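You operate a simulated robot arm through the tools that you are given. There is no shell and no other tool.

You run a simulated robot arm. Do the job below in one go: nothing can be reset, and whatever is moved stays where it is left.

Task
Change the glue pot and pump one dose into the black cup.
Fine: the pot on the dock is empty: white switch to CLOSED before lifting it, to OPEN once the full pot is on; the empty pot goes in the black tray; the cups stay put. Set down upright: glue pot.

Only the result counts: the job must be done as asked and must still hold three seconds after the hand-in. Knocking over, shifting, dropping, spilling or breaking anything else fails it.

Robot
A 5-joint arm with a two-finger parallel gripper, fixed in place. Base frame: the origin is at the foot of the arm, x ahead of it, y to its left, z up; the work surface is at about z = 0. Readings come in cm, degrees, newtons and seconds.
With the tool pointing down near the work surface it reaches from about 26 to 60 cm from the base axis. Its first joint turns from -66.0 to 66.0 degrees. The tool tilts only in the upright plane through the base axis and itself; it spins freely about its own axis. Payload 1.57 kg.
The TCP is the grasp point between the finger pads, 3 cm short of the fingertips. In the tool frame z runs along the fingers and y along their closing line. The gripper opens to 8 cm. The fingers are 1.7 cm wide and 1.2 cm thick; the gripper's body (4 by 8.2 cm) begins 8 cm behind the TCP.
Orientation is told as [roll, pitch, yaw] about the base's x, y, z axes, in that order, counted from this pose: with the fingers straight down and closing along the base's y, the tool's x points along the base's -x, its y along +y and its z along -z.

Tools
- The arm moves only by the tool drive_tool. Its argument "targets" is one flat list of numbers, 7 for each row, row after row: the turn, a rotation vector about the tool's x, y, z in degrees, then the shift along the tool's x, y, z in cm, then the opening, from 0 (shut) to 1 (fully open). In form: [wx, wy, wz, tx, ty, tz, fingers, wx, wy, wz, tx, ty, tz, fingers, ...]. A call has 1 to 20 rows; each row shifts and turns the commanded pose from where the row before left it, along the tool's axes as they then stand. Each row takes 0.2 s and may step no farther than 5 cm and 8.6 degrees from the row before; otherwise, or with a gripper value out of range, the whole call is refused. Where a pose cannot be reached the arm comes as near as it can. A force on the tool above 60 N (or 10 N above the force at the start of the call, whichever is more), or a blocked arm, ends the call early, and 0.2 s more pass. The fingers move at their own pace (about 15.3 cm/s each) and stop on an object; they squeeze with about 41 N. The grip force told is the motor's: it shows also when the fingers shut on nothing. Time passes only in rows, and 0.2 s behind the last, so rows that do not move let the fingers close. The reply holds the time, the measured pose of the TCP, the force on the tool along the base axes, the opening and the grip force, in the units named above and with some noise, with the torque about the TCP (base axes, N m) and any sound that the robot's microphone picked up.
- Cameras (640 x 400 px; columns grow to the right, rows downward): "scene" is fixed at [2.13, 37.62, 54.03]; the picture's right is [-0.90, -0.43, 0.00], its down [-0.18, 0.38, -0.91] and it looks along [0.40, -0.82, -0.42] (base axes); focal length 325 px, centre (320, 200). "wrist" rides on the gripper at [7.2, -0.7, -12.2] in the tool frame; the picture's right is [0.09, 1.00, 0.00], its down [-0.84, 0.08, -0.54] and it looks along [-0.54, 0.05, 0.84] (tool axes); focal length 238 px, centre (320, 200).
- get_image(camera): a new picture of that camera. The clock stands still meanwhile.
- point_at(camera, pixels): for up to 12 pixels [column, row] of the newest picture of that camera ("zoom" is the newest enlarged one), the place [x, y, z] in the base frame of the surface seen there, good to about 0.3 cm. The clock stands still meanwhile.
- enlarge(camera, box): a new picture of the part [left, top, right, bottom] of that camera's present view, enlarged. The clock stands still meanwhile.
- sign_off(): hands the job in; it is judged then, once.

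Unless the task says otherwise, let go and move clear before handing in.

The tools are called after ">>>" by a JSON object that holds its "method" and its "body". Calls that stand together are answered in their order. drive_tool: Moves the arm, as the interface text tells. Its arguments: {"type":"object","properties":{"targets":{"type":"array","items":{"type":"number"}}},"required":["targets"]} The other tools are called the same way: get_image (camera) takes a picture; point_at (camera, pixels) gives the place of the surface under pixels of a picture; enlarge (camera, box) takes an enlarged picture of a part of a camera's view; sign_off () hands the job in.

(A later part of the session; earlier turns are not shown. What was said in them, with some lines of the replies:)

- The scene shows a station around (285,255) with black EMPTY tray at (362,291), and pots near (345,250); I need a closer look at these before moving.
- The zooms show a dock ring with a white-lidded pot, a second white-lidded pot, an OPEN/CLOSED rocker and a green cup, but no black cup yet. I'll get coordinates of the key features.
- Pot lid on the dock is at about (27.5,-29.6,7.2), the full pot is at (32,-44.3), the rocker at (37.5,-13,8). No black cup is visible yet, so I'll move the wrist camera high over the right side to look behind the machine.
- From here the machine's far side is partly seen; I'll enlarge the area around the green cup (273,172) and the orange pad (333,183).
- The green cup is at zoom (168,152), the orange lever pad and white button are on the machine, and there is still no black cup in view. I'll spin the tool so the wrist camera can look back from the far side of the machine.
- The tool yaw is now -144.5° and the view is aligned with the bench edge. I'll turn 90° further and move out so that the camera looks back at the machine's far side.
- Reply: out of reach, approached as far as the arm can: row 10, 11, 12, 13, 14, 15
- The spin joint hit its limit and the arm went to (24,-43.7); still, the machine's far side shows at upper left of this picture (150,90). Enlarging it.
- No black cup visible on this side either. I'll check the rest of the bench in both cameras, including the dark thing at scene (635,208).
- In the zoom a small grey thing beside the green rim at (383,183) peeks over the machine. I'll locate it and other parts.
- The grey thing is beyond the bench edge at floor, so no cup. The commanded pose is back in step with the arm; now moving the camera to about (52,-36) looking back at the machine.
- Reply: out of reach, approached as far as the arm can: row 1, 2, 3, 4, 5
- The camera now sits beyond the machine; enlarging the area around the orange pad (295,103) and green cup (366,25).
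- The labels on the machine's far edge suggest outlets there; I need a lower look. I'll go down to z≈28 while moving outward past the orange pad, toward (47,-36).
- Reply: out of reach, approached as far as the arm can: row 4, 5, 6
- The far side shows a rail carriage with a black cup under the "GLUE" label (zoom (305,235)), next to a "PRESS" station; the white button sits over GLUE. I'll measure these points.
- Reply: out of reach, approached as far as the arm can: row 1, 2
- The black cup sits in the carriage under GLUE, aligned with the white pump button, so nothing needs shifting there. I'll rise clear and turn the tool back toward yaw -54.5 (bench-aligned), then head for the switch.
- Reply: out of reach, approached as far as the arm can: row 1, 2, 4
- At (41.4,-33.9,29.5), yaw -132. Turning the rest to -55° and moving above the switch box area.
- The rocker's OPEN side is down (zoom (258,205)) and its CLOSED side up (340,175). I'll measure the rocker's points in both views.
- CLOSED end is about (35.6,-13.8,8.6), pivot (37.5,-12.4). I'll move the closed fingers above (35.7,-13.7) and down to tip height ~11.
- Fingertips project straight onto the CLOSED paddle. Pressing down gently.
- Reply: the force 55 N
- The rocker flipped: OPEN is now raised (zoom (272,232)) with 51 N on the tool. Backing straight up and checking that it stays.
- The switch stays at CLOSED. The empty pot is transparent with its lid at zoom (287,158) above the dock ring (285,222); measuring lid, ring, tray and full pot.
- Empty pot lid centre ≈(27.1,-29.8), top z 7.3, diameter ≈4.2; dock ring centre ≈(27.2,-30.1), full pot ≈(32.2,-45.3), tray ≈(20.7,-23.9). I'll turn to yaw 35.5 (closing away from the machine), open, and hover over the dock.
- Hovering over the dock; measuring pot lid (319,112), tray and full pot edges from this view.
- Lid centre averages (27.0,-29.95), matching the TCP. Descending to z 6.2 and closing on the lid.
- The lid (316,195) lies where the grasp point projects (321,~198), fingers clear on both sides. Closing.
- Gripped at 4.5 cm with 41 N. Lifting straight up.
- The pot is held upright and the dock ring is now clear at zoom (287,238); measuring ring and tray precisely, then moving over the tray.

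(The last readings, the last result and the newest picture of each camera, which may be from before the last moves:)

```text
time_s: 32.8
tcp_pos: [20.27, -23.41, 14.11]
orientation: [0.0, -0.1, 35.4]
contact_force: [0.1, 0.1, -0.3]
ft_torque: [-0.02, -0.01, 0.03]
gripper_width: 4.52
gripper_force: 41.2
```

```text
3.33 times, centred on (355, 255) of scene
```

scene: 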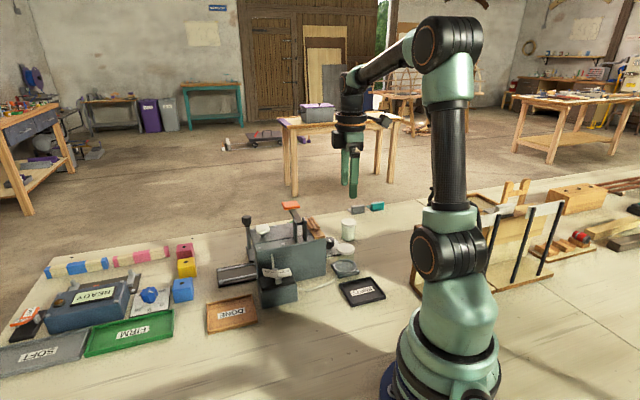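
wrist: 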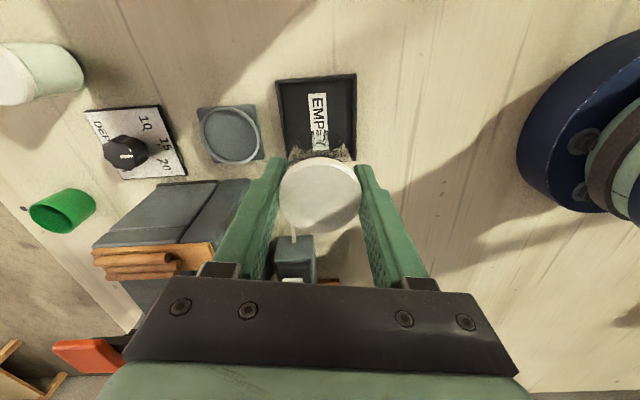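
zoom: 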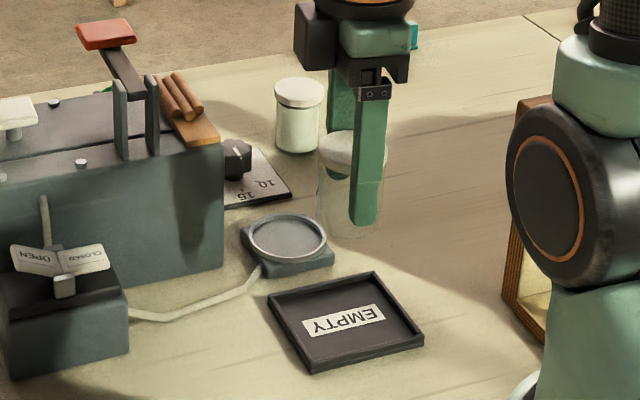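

Pot hangs upright over the tray centre. Lowering; expecting contact at TCP z ≈5.4.

>>> {"method": "drive_tool", "body": {"targets": [0, 0, 0, 0, 0, 4, 0.3, 0, 0, 0, 0, 0, 3, 0.3, 0, 0, 0, 0, 0, 1, 0.3, 0, 0, 0, 0, 0, 0.3, 0.3, 0, 0, 0, 0, 0, 0.2, 0.3, 0, 0, 0, 0, 0, 0, 0.3]}}

>>> {"method": "enlarge", "body": {"camera": "scene", "box": [320, 235, 400, 315]}}

```text
time_s: 34.2
tcp_pos: [20.44, -23.38, 5.68]
orientation: [0.1, 0.0, 35.4]
contact_force: [-0.2, 0.4, -0.5]
ft_torque: [0.0, -0.02, -0.03]
gripper_width: 4.53
gripper_force: 40.8
```

```text
5.00 times, centred on (360, 275) of scene
```

zoom: 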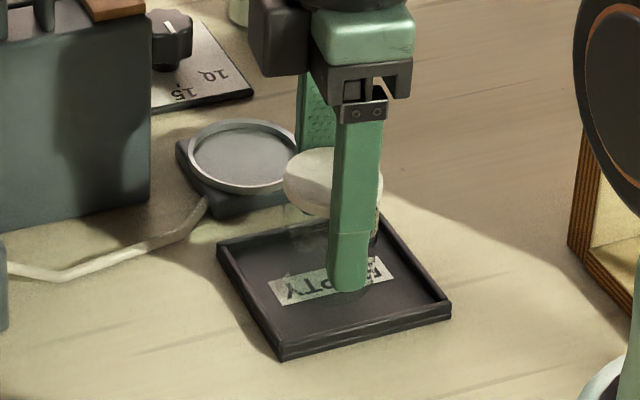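

No contact yet at z 5.68 (force ≈0). Lowering in small steps until the force shows.

>>> {"method": "drive_tool", "body": {"targets": [0, 0, 0, 0, 0, 0.15, 0.3, 0, 0, 0, 0, 0, 0.15, 0.3, 0, 0, 0, 0, 0, 0, 0.3]}}

```text
time_s: 35.0
tcp_pos: [20.29, -23.3, 5.35]
orientation: [0.0, 0.0, 35.5]
contact_force: [-0.7, -0.6, -0.4]
ft_torque: [-0.01, 0.01, 0.03]
gripper_width: 4.53
gripper_force: 41.1
```

>>> {"method": "drive_tool", "body": {"targets": [0, 0, 0, 0, 0, 0.12, 0.3, 0, 0, 0, 0, 0, 0, 0.3]}}

```text
time_s: 35.6
tcp_pos: [20.38, -23.47, 5.3]
orientation: [0.0, 0.0, 35.6]
contact_force: [-5.3, 5.4, 33.7]
ft_torque: [0.16, 0.2, 0.02]
gripper_width: 4.48
gripper_force: 40.9
```

Contact: 34 N upward at z 5.3, so the pot stands on the tray floor. Easing off a touch and opening.

>>> {"method": "drive_tool", "body": {"targets": [0, 0, 0, 0, 0, -0.1, 0.3, 0, 0, 0, 0, 0, 0, 0.6, 0, 0, 0, 0, 0, 0, 0.75, 0, 0, 0, 0, 0, 0, 0.75, 0, 0, 0, 0, 0, -2, 0.75, 0, 0, 0, 0, 0, -4, 0.75, 0, 0, 0, 0, 0, -4, 0.75, 0, 0, 0, 0, 0, -4, 0.75, 0, 0, 0, 0, 0, 0, 0.85]}}

>>> {"method": "get_image", "body": {"camera": "wrist"}}

>>> {"method": "enlarge", "body": {"camera": "scene", "box": [310, 205, 400, 315]}}

```text
time_s: 37.6
tcp_pos: [20.26, -23.47, 19.45]
orientation: [0.1, 0.1, 35.5]
contact_force: [0.4, 0.4, 0.5]
ft_torque: [0.01, 0.0, -0.01]
gripper_width: 6.79
gripper_force: 0.1
```

```text
taken
```

wrist: 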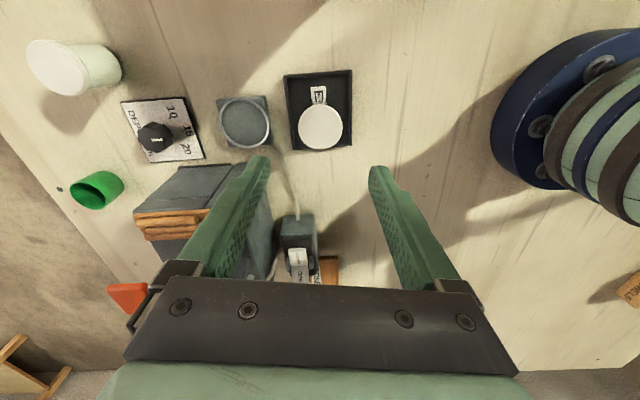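

```text
3.64 times, centred on (355, 260) of scene
```

zoom: 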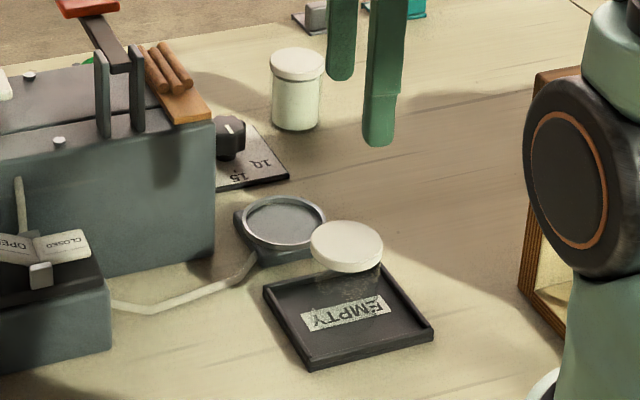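

The empty pot stands upright in the tray. Measuring the dock ring (245,121) and full pot lid (58,67), then moving over the full pot.

>>> {"method": "point_at", "body": {"camera": "wrist", "pixels": [[245, 122], [221, 122], [269, 122], [245, 99], [245, 146], [57, 67], [28, 60], [84, 78], [50, 45], [64, 93]]}}

>>> {"method": "drive_tool", "body": {"targets": [0, 0, 0, 0.59, -4.94, 0, 0.85, 0, 0, 0, 0.59, -4.94, 0, 0.85, 0, 0, 0, 0.59, -4.94, 0, 0.85, 0, 0, 0, 0.59, -4.94, 0, 0.85, 0, 0, 0, 0.59, -4.94, 0, 0.85, 0, 0, 0, 0, 0, 0, 0.85]}}

>>> {"method": "get_image", "body": {"camera": "wrist"}}

```text
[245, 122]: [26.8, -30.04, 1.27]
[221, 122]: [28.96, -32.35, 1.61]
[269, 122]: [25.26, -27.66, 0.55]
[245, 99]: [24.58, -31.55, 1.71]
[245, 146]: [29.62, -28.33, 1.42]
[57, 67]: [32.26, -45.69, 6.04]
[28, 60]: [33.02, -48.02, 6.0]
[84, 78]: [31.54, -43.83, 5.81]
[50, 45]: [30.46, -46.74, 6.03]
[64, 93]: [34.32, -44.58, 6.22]
```

```text
time_s: 39.0
tcp_pos: [32.27, -45.27, 19.29]
orientation: [0.2, 0.0, 35.5]
contact_force: [0.4, -0.3, -0.4]
ft_torque: [-0.03, 0.0, 0.01]
gripper_width: 6.81
gripper_force: 0.1
```

```text
taken
```

wrist: 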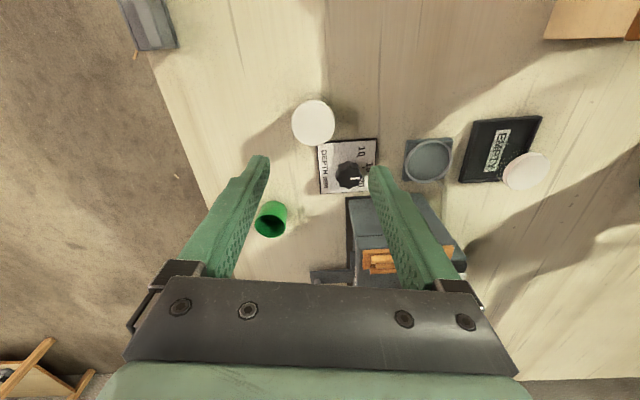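

Over the full pot; lid at (313,122). Refining its centre from here.

>>> {"method": "point_at", "body": {"camera": "wrist", "pixels": [[313, 122], [293, 122], [333, 122], [313, 102], [313, 142], [428, 160], [404, 160], [452, 160], [428, 138], [428, 182]]}}

>>> {"method": "enlarge", "body": {"camera": "wrist", "box": [260, 80, 480, 220]}}

```text
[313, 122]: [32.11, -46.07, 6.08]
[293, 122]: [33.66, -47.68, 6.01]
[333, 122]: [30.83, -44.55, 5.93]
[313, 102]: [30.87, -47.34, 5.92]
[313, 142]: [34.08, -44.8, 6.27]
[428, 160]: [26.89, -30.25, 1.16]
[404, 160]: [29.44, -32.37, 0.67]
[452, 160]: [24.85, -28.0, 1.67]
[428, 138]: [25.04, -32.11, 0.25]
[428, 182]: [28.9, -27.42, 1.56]
```

```text
2.86 times, centred on (370, 150) of wrist
```

zoom: 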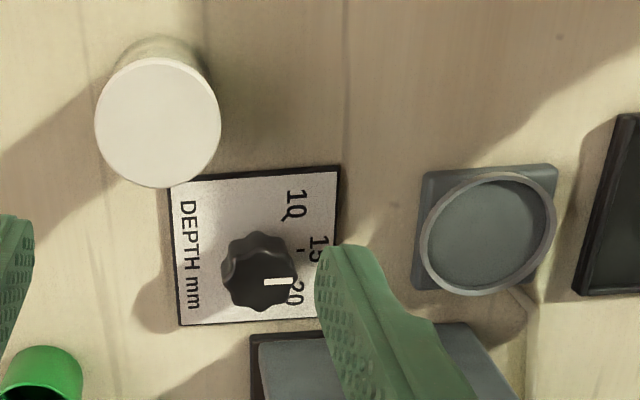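

Refined lid centre ≈(32.25,-46.0). Shifting by (0.47,-0.62) in tool axes, descending to z ≈5.05, and checking before closing.

>>> {"method": "drive_tool", "body": {"targets": [0, 0, 0, 0.47, -0.6, 0, 0.85, 0, 0, 0, 0, 0, 4.5, 0.85, 0, 0, 0, 0, 0, 4.5, 0.85, 0, 0, 0, 0, 0, 3, 0.85, 0, 0, 0, 0, 0, 1.3, 0.85, 0, 0, 0, 0, 0, 0.9, 0.85, 0, 0, 0, 0, 0, 0, 0.85]}}

>>> {"method": "get_image", "body": {"camera": "wrist"}}

```text
time_s: 40.6
tcp_pos: [32.32, -46.03, 5.17]
orientation: [0.0, 0.0, 35.5]
contact_force: [-0.1, -0.3, -0.1]
ft_torque: [-0.01, 0.02, -0.05]
gripper_width: 6.8
gripper_force: 0.1
```

```text
taken
```

wrist: 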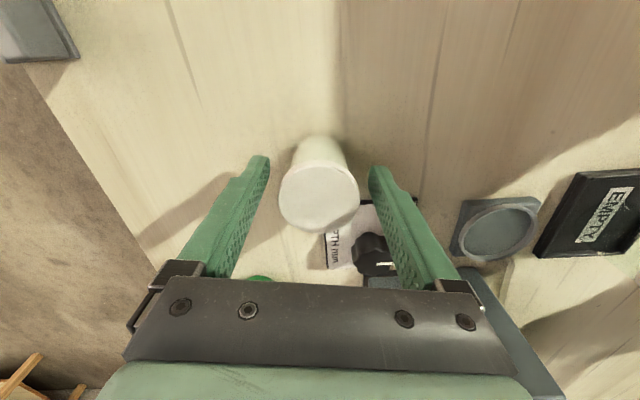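

Lid at (319,196), same as for the empty pot's grasp. Closing and lifting a little.

>>> {"method": "drive_tool", "body": {"targets": [0, 0, 0, 0, 0, 0, 0.6, 0, 0, 0, 0, 0, 0, 0.3, 0, 0, 0, 0, 0, 0, 0.3, 0, 0, 0, 0, 0, 0, 0.3, 0, 0, 0, 0, 0, -0.8, 0.3, 0, 0, 0, 0, 0, -2, 0.3, 0, 0, 0, 0, 0, -3, 0.3, 0, 0, 0, 0, 0, -3, 0.3, 0, 0, 0, 0, 0, 0, 0.3]}}

>>> {"method": "get_image", "body": {"camera": "wrist"}}

>>> {"method": "enlarge", "body": {"camera": "scene", "box": [310, 185, 400, 315]}}

```text
time_s: 42.6
tcp_pos: [32.38, -46.14, 14.0]
orientation: [0.0, 0.0, 35.4]
contact_force: [-0.1, -0.4, -0.4]
ft_torque: [0.02, 0.03, -0.03]
gripper_width: 4.51
gripper_force: 40.9
```

```text
taken
```

wrist: 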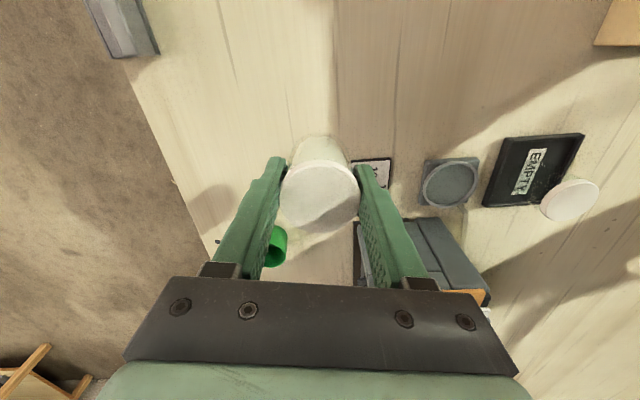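

```text
3.08 times, centred on (355, 250) of scene
```

zoom: 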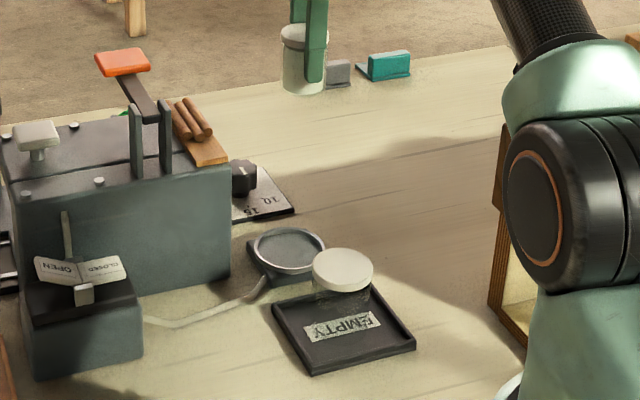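

Full pot held upright. Carrying it at this height to above the dock, same TCP as the empty pot's grasp (27.05,-29.99).

>>> {"method": "drive_tool", "body": {"targets": [0, 0, 0, -1.25, 4.05, 0, 0.3, 0, 0, 0, -1.25, 4.05, 0, 0.3, 0, 0, 0, -1.25, 4.05, 0, 0.3, 0, 0, 0, -1.25, 4.05, 0, 0.3, 0, 0, 0, 0, 0, 0, 0.3]}}

>>> {"method": "get_image", "body": {"camera": "wrist"}}

>>> {"method": "enlarge", "body": {"camera": "scene", "box": [310, 195, 400, 315]}}

```text
time_s: 43.8
tcp_pos: [26.98, -30.02, 13.94]
orientation: [-0.1, -0.1, 35.5]
contact_force: [-0.2, 0.2, -1.1]
ft_torque: [-0.02, 0.01, 0.0]
gripper_width: 4.53
gripper_force: 41.2
```

```text
taken
```

wrist: 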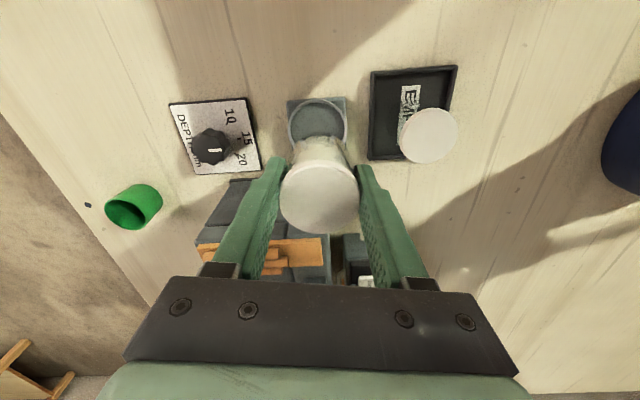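

```text
3.33 times, centred on (355, 255) of scene
```

zoom: 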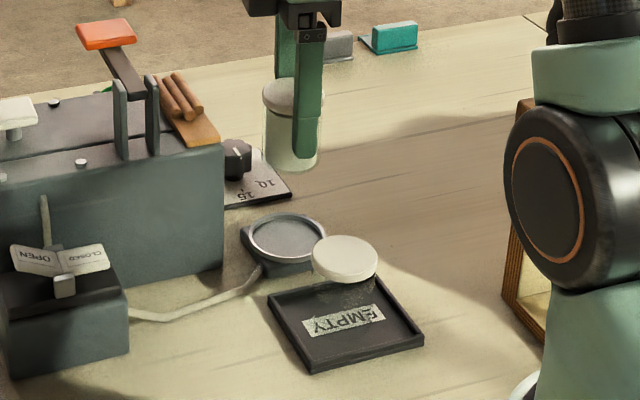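

Lined up as at the empty pot's lift. Lowering toward the ring, stopping just short of the floor.

>>> {"method": "drive_tool", "body": {"targets": [0, 0, 0, 0, 0, 4, 0.3, 0, 0, 0, 0, 0, 2, 0.3, 0, 0, 0, 0, 0, 0.7, 0.3, 0, 0, 0, 0, 0, 0.5, 0.3, 0, 0, 0, 0, 0, 0, 0.3]}}

>>> {"method": "enlarge", "body": {"camera": "scene", "box": [315, 205, 385, 290]}}

>>> {"method": "get_image", "body": {"camera": "wrist"}}

```text
time_s: 45.0
tcp_pos: [26.94, -29.97, 6.87]
orientation: [0.0, 0.0, 35.5]
contact_force: [0.2, -0.4, 0.3]
ft_torque: [0.02, 0.02, 0.03]
gripper_width: 4.5
gripper_force: 41.2
```

```text
4.71 times, centred on (350, 248) of scene
```

zoom: 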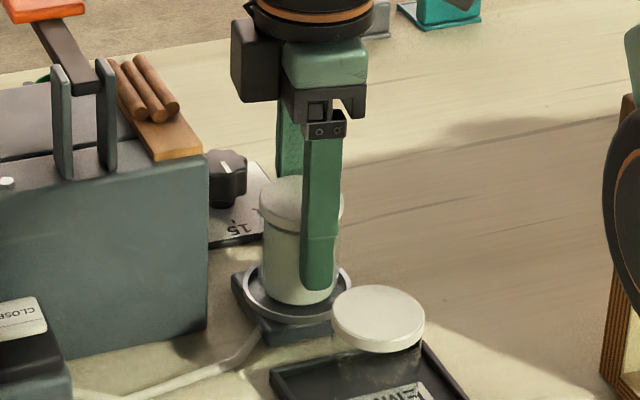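

```text
taken
```

wrist: 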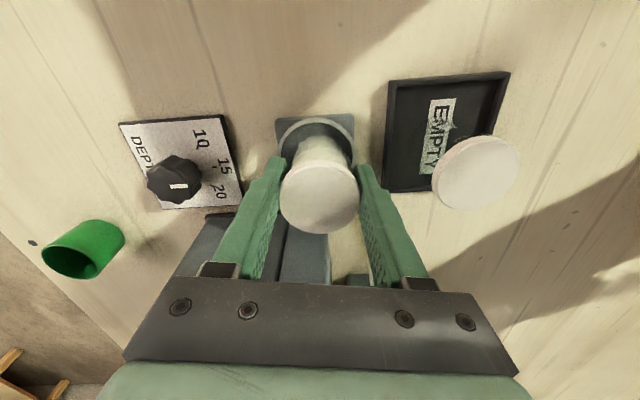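

The pot's foot (zoom (298,285)) is centred in the ring. Lowering in small steps to contact.

>>> {"method": "drive_tool", "body": {"targets": [0, 0, 0, 0, 0, 0.25, 0.3, 0, 0, 0, 0, 0, 0.15, 0.3, 0, 0, 0, 0, 0, 0, 0.3]}}

```text
time_s: 45.8
tcp_pos: [26.9, -29.93, 6.32]
orientation: [0.1, 0.0, 35.4]
contact_force: [-2.5, -0.2, 6.5]
ft_torque: [0.07, 0.14, 0.01]
gripper_width: 4.51
gripper_force: 41.3
```

Contact (6.5 N) right at the expected floor height. A hair lower to seat, then check.

>>> {"method": "drive_tool", "body": {"targets": [0, 0, 0, 0, 0, 0.06, 0.3, 0, 0, 0, 0, 0, 0, 0.3]}}

>>> {"method": "enlarge", "body": {"camera": "scene", "box": [315, 205, 385, 290]}}

```text
time_s: 46.4
tcp_pos: [26.95, -29.88, 6.2]
orientation: [0.0, 0.0, 35.5]
contact_force: [-5.1, 2.7, 19.3]
ft_torque: [0.19, 0.21, 0.02]
gripper_width: 4.52
gripper_force: 41.2
```

```text
4.71 times, centred on (350, 248) of scene
```

zoom: 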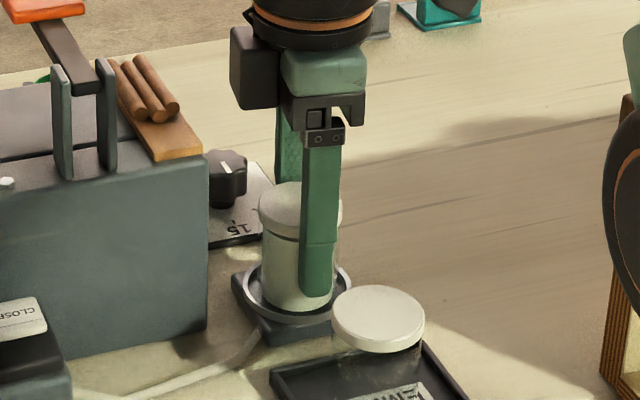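

The pot is seated in the ring (19 N down). Releasing and rising straight up.

>>> {"method": "drive_tool", "body": {"targets": [0, 0, 0, 0, 0, -0.06, 0.3, 0, 0, 0, 0, 0, 0, 0.5, 0, 0, 0, 0, 0, 0, 0.75, 0, 0, 0, 0, 0, 0, 0.75, 0, 0, 0, 0, 0, -2, 0.75, 0, 0, 0, 0, 0, -4, 0.75, 0, 0, 0, 0, 0, -4, 0.75, 0, 0, 0, 0, 0, -4, 0.75, 0, 0, 0, 0, 0, -4, 0.75, 0, 0, 0, 0, 0, -2, 0, 0, 0, 0, 0, 0, 0, 0]}}

>>> {"method": "get_image", "body": {"camera": "wrist"}}

>>> {"method": "enlarge", "body": {"camera": "scene", "box": [310, 205, 400, 315]}}

```text
time_s: 48.8
tcp_pos: [26.81, -30.07, 26.45]
orientation: [0.0, 0.0, 35.4]
contact_force: [0.1, 0.0, 0.0]
ft_torque: [-0.01, -0.03, 0.03]
gripper_width: 0.02
gripper_force: 21.5
```

```text
taken
```

wrist: 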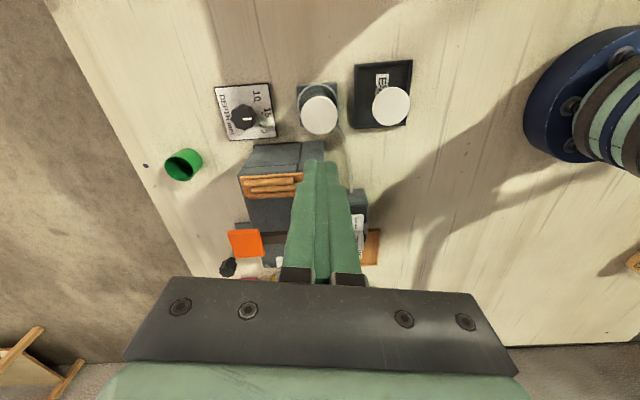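

```text
3.64 times, centred on (355, 260) of scene
```

zoom: 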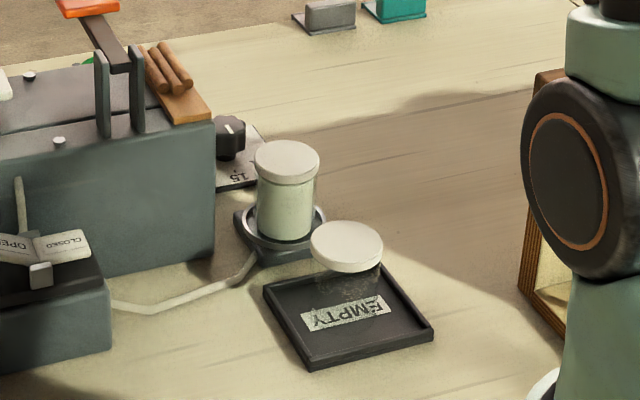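

Full pot stands seated in the dock, empty pot in the tray. Now the switch: measuring the raised OPEN paddle.

>>> {"method": "enlarge", "body": {"camera": "scene", "box": [250, 240, 310, 310]}}

>>> {"method": "point_at", "body": {"camera": "zoom", "pixels": [[230, 180], [260, 185], [290, 195], [310, 200], [340, 190], [375, 185], [225, 200], [235, 168]]}}

```text
5.71 times, centred on (280, 275) of scene
```

zoom: 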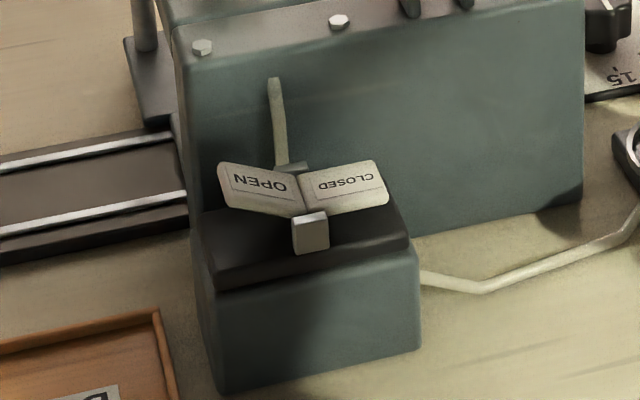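

```text
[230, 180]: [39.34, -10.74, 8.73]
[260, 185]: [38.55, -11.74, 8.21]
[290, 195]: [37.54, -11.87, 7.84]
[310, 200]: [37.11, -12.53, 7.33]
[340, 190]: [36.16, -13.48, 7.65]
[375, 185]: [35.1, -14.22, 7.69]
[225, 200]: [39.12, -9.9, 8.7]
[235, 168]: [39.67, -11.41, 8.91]
```

OPEN end is at ≈(39.4,-10.8,8.75). Moving above (39.1,-11.0) with closed fingers and down to tip height ~11.

>>> {"method": "drive_tool", "body": {"targets": [0, 0, 0, -4.22, 1.68, 0, 0, 0, 0, 0, -4.22, 1.68, 0, 0, 0, 0, 0, -4.22, 1.68, 0, 0, 0, 0, 0, -4.22, 1.68, 0, 0, 0, 0, 0, -4.22, 1.68, 0, 0, 0, 0, 0, 0, 0, 4, 0, 0, 0, 0, 0, 0, 4, 0, 0, 0, 0, 0, 0, 4.4, 0, 0, 0, 0, 0, 0, 0, 0]}}

>>> {"method": "enlarge", "body": {"camera": "scene", "box": [240, 220, 320, 310]}}

>>> {"method": "get_image", "body": {"camera": "wrist"}}

```text
time_s: 50.8
tcp_pos: [39.19, -10.83, 13.97]
orientation: [0.0, 0.0, 35.5]
contact_force: [1.0, -0.8, -0.4]
ft_torque: [-0.01, 0.03, 0.04]
gripper_width: 0.03
gripper_force: 21.0
```

```text
4.44 times, centred on (280, 265) of scene
```

zoom: 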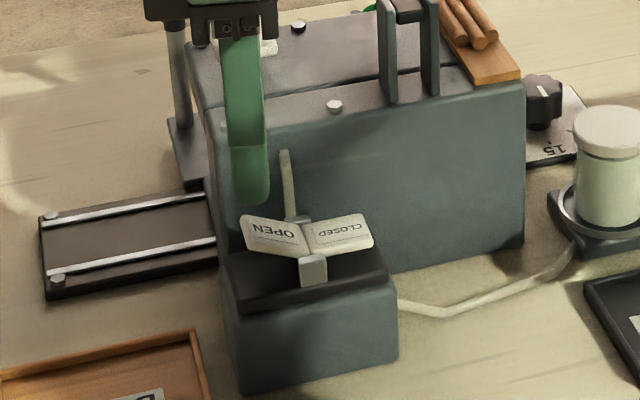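

```text
taken
```

wrist: 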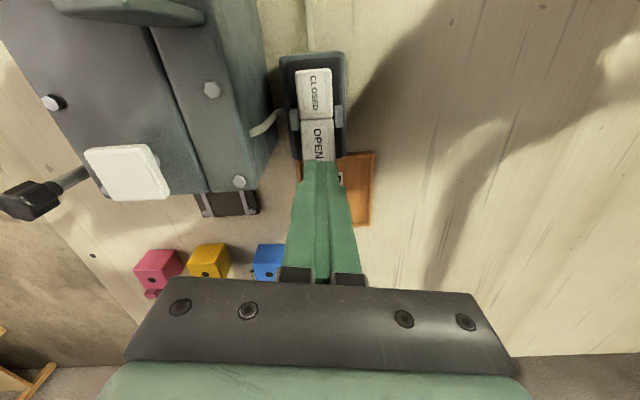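

The tip would land near the outer end of the OPEN paddle; shifting 0.4 cm inward and pressing gently.

>>> {"method": "drive_tool", "body": {"targets": [0, 0, 0, 0.4, 0, 0, 0, 0, 0, 0, 0, 0, 2, 0, 0, 0, 0, 0, 0, 0.6, 0, 0, 0, 0, 0, 0, 0.5, 0, 0, 0, 0, 0, 0, 0.4, 0, 0, 0, 0, 0, 0, 0.2, 0, 0, 0, 0, 0, 0, 0, 0]}}

>>> {"method": "enlarge", "body": {"camera": "scene", "box": [240, 220, 320, 310]}}

```text
time_s: 52.4
tcp_pos: [39.03, -11.11, 10.49]
orientation: [0.0, 0.0, 35.5]
contact_force: [-2.3, 1.4, 6.3]
ft_torque: [-0.01, 0.12, 0.02]
gripper_width: 0.01
gripper_force: 20.9
stopped in row 7: the force on the tool passed its limit at 62 N (the readings are from after the stop); the commanded pose is now the measured one
```

```text
4.44 times, centred on (280, 265) of scene
```

zoom: 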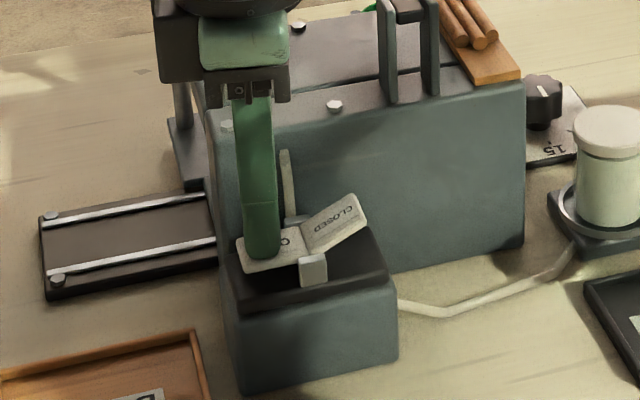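

Rocker flipped: CLOSED side is now raised, OPEN is down. Rising clear and checking the switch and the pump button.

>>> {"method": "drive_tool", "body": {"targets": [0, 0, 0, 0, 0, -2, 0, 0, 0, 0, 0, 0, -4, 0, 0, 0, 0, 0, 0, -4, 0, 0, 0, 0, 0, 0, -4, 0, 0, 0, 0, 0, 0, 0, 0]}}

>>> {"method": "enlarge", "body": {"camera": "scene", "box": [235, 205, 315, 310]}}

>>> {"method": "get_image", "body": {"camera": "wrist"}}

```text
time_s: 53.6
tcp_pos: [38.93, -11.19, 24.56]
orientation: [0.1, 0.0, 35.6]
contact_force: [-0.1, -0.4, 0.1]
ft_torque: [0.0, 0.02, 0.01]
gripper_width: 0.0
gripper_force: 21.3
```

```text
3.81 times, centred on (275, 258) of scene
```

zoom: 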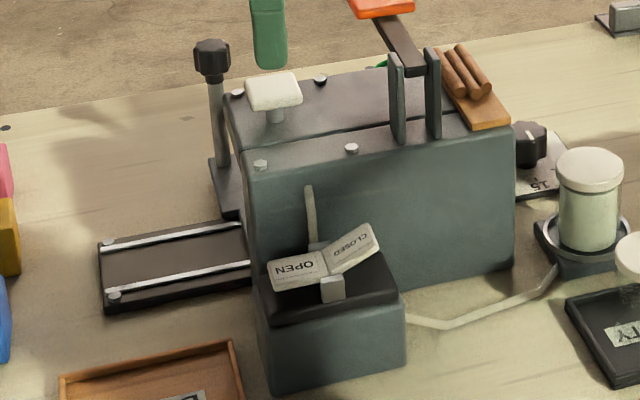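

```text
taken
```

wrist: 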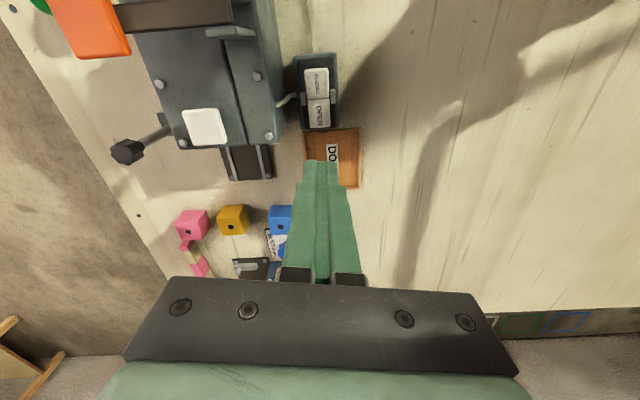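

Switch stays at OPEN. Measuring the white pump button (wrist (205,127), zoom (273,90)).

>>> {"method": "point_at", "body": {"camera": "wrist", "pixels": [[205, 127], [187, 112], [220, 110], [226, 142], [192, 145], [160, 85]]}}

>>> {"method": "point_at", "body": {"camera": "zoom", "pixels": [[273, 88], [247, 82], [298, 76], [273, 76], [302, 92], [255, 103], [275, 115], [274, 122]]}}

```text
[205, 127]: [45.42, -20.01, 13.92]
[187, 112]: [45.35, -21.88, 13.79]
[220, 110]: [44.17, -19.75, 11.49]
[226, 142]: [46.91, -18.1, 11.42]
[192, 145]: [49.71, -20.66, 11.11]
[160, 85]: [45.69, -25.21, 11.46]
```

```text
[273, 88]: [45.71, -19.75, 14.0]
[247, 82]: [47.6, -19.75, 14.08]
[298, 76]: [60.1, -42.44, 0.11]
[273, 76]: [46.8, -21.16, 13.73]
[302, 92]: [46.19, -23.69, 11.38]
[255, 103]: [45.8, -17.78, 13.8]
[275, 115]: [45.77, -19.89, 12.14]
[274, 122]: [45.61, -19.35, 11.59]
```

Button centre ≈(45.65,-19.8), top z 14. Moving above it and down to tips ≈15.5.

>>> {"method": "drive_tool", "body": {"targets": [0, 0, 0, -0.16, -3.64, 0, 0, 0, 0, 0, -0.16, -3.64, 0, 0, 0, 0, 0, -0.16, -3.62, 0, 0, 0, 0, 0, 0, 0, 3, 0, 0, 0, 0, 0, 0, 3, 0, 0, 0, 0, 0, 0, 0, 0]}}

>>> {"method": "enlarge", "body": {"camera": "scene", "box": [235, 185, 315, 270]}}

>>> {"method": "get_image", "body": {"camera": "wrist"}}

```text
time_s: 55.0
tcp_pos: [45.69, -19.76, 18.33]
orientation: [0.0, 0.1, 35.5]
contact_force: [1.0, -0.3, -0.2]
ft_torque: [0.0, 0.0, 0.02]
gripper_width: 0.0
gripper_force: 21.1
```

```text
4.71 times, centred on (275, 228) of scene
```

zoom: 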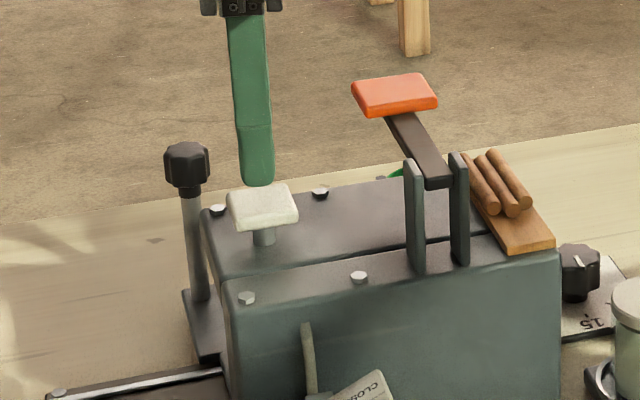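

```text
taken
```

wrist: 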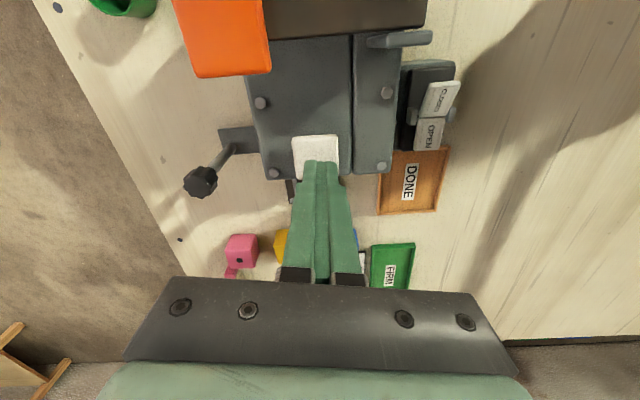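

Fingertips sit right over the white button. Pressing it down once, in small steps.

>>> {"method": "drive_tool", "body": {"targets": [0, 0, 0, 0, 0, 1.1, 0, 0, 0, 0, 0, 0, 0.3, 0, 0, 0, 0, 0, 0, 0.3, 0, 0, 0, 0, 0, 0, 0.3, 0, 0, 0, 0, 0, 0, 0.3, 0, 0, 0, 0, 0, 0, 0.3, 0, 0, 0, 0, 0, 0, 0, 0]}}

>>> {"method": "enlarge", "body": {"camera": "scene", "box": [235, 185, 315, 270]}}

```text
time_s: 56.6
tcp_pos: [45.8, -19.77, 15.83]
orientation: [0.0, 0.0, 35.6]
contact_force: [-0.1, -1.0, 2.1]
ft_torque: [-0.03, -0.05, -0.02]
gripper_width: 0.0
gripper_force: 21.7
heard: click
```

```text
4.71 times, centred on (275, 228) of scene
```

zoom: 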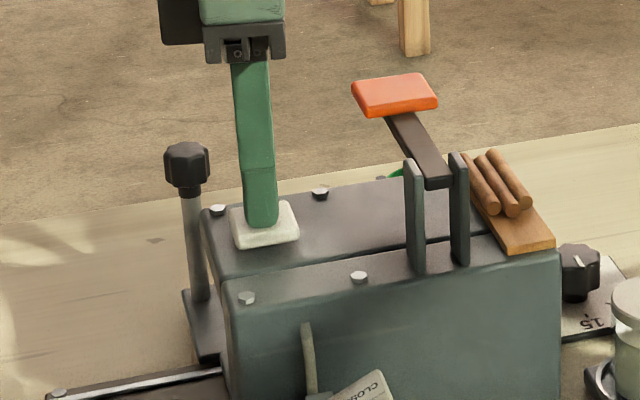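

A click was heard with the button nearly at full travel. Releasing straight up, then checking the cup for a dose.

>>> {"method": "drive_tool", "body": {"targets": [0, 0, 0, 0, 0, -2, 0, 0, 0, 0, 0, 0, -3, 0, 0, 0, 0, 0, 0, -4, 0, 0, 0, 0, 0, 0, -4, 0, 0, 0, 0, 0, 0, 0, 0]}}

>>> {"method": "enlarge", "body": {"camera": "scene", "box": [235, 195, 395, 310]}}

>>> {"method": "get_image", "body": {"camera": "wrist"}}

```text
time_s: 57.8
tcp_pos: [45.79, -19.74, 28.95]
orientation: [0.0, 0.0, 35.5]
contact_force: [-0.4, 0.9, 0.6]
ft_torque: [-0.01, 0.03, -0.01]
gripper_width: 0.0
gripper_force: 21.6
```

```text
3.48 times, centred on (315, 252) of scene
```

zoom: 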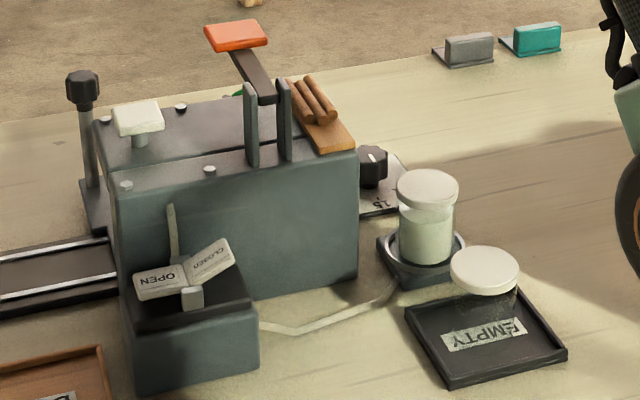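

```text
taken
```

wrist: 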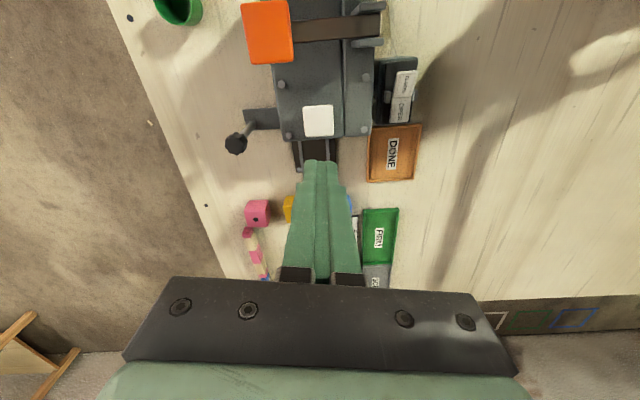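

The pot's level has visibly dropped after the click (zoom (425,215)), switch reads OPEN and the button came back up. I'll check the black cup from the far side before handing in.

>>> {"method": "drive_tool", "body": {"targets": [0, 0, -8.2, 0, 0, 0, 0, 0, 0, -8.2, 0, 0, 0, 0, 0, 0, -8.2, 0, 0, 0, 0, 0, 0, -8.2, 0, 0, 0, 0, 0, 0, -8.2, 0, 0, 0, 0, 0, 0, -8.2, 0, 0, 0, 0, 0, 0, -8.2, 0, 0, 0, 0, 0, 0, -8.2, 0, 0, 0, 0, 0, 0, -8.2, 0, 0, 0, 0, 0, 0, -8.2, 0, 0, 0, 0, 0, 0, -8.2, 0, 0, 0, 0, 0, 0, 0, 3.7, 3, 0, 0, 0, 0, 0, 3.7, 3, 0, 0, 0, 0, 0, 3.6, 3, 0, 0, 0, 0, 0, 0, 0, 3, 0, 0, 0, 0, 0, 0, 3, 0, 0, 0, 0, 0, 0, 0, 0]}}

>>> {"method": "get_image", "body": {"camera": "wrist"}}

```text
time_s: 61.4
tcp_pos: [44.77, -34.07, 22.79]
orientation: [0.1, 0.0, 125.6]
contact_force: [-0.2, 0.1, -0.6]
ft_torque: [-0.01, 0.0, -0.01]
gripper_width: 0.03
gripper_force: 21.3
```

```text
taken
```

wrist: 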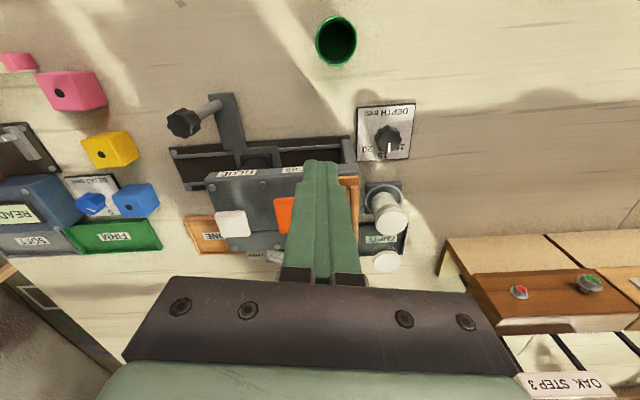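

>>> {"method": "enlarge", "body": {"camera": "wrist", "box": [190, 90, 310, 220]}}

```text
3.08 times, centred on (250, 155) of wrist
```

zoom: 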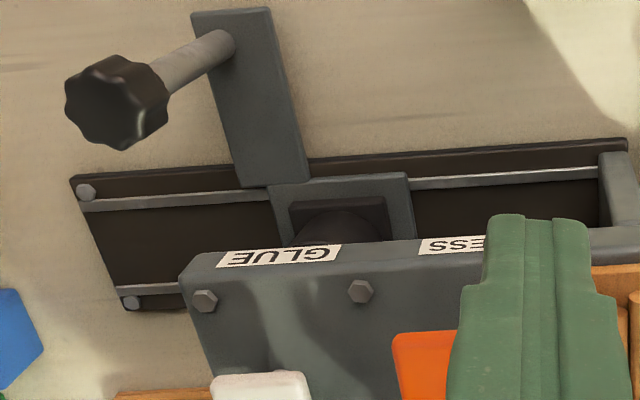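

The overhang hides the cup's inside; going lower and a bit farther out to look in.

>>> {"method": "drive_tool", "body": {"targets": [0, 0, 0, 1.7, -0.4, 2, 0, 0, 0, 0, 1.7, -0.4, 3, 0, 0, 0, 0, 0, 0, 4, 0, 0, 0, 0, 0, 0, 4, 0, 0, 0, 0, 0, 0, 0, 0]}}

>>> {"method": "get_image", "body": {"camera": "wrist"}}

>>> {"method": "enlarge", "body": {"camera": "wrist", "box": [140, 80, 320, 200]}}

```text
time_s: 62.6
tcp_pos: [47.01, -35.86, 9.63]
orientation: [0.0, 0.1, 125.6]
contact_force: [1.3, -0.7, 0.0]
ft_torque: [-0.01, -0.01, 0.01]
gripper_width: 0.0
gripper_force: 21.2
out of reach, approached as far as the arm can: row 2
```

```text
taken
```

wrist: 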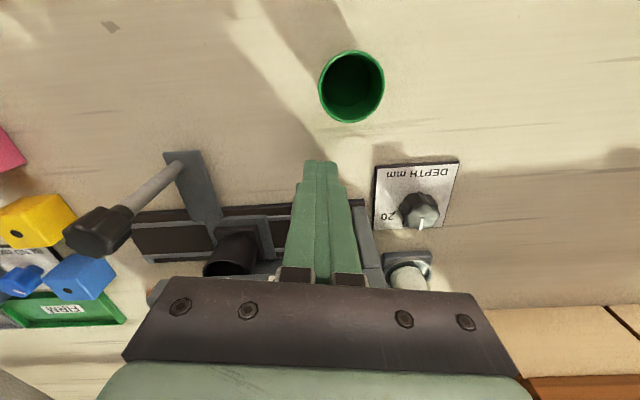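

```text
3.33 times, centred on (230, 140) of wrist
```

zoom: 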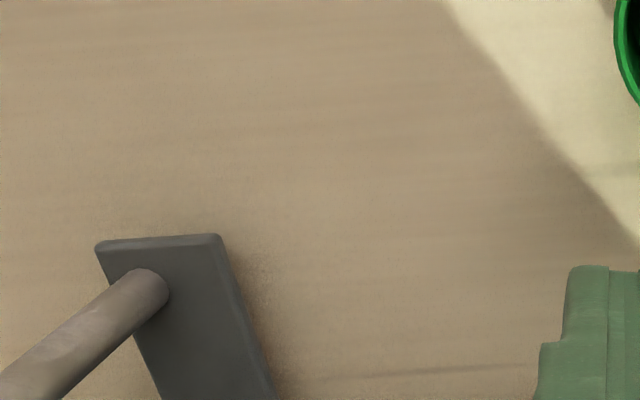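

>>> {"method": "enlarge", "body": {"camera": "wrist", "box": [170, 200, 310, 290]}}

```text
4.44 times, centred on (240, 245) of wrist
```

zoom: 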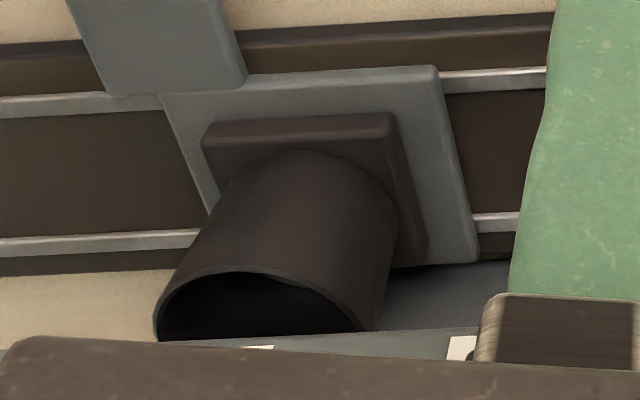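

The black cup stands in its carriage under GLUE with no glue spilled around it; the pot's drop in level confirms one dose. I'll rise clear and take a final look.

>>> {"method": "drive_tool", "body": {"targets": [0, 0, 0, 0, 0, -4, 0, 0, 0, 0, 0, 0, -4, 0, 0, 0, 0, -0.5, 0, -4, 0, 0, 0, 0, -1, 0, -4, 0, 0, 0, 0, -2, 0, -3, 0, 0, 0, 0, 0, 0, 0, 0]}}

>>> {"method": "enlarge", "body": {"camera": "scene", "box": [210, 190, 400, 320]}}

>>> {"method": "get_image", "body": {"camera": "scene"}}

```text
time_s: 64.0
tcp_pos: [44.71, -32.83, 28.55]
orientation: [0.0, -0.1, 125.7]
contact_force: [1.0, 0.6, 0.4]
ft_torque: [0.01, 0.0, -0.01]
gripper_width: 0.0
gripper_force: 21.5
out of reach, approached as far as the arm can: row 4
```

```text
3.08 times, centred on (305, 255) of scene
```

zoom: 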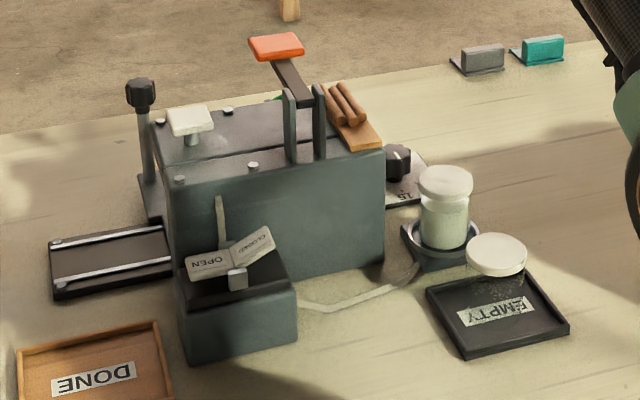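

```text
taken
```

scene: 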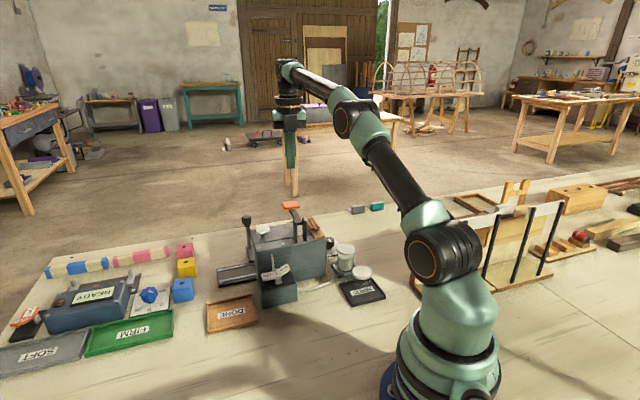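

Final view: full pot seated on the dock with its level down, empty pot upright in the black tray, switch at OPEN, nothing else moved, arm clear. Handing in.

>>> {"method": "sign_off", "body": {}}

```text
The job is handed in.
```

I changed the glue pot and pumped one dose into the black cup, then handed the job in. I couldn't see the glue inside the cup because the machine overhangs it. The signs of a dose are one click from the pump button, a lower level in the new pot, and no glue spilled around the cup.

- **Switch:** I set it to CLOSED before lifting the empty pot, and back to OPEN once the full pot was on. It still reads OPEN.
- **Empty pot:** it stands upright in the black EMPTY tray.
- **Full pot:** it stands upright and seated in the dock ring.
- **Pump:** I pressed the white button above the GLUE station once, and it came back up.
- **Cups:** I didn't touch the black cup or the green one.

Nothing else looked moved in the last picture, and the arm is clear of the bench items.
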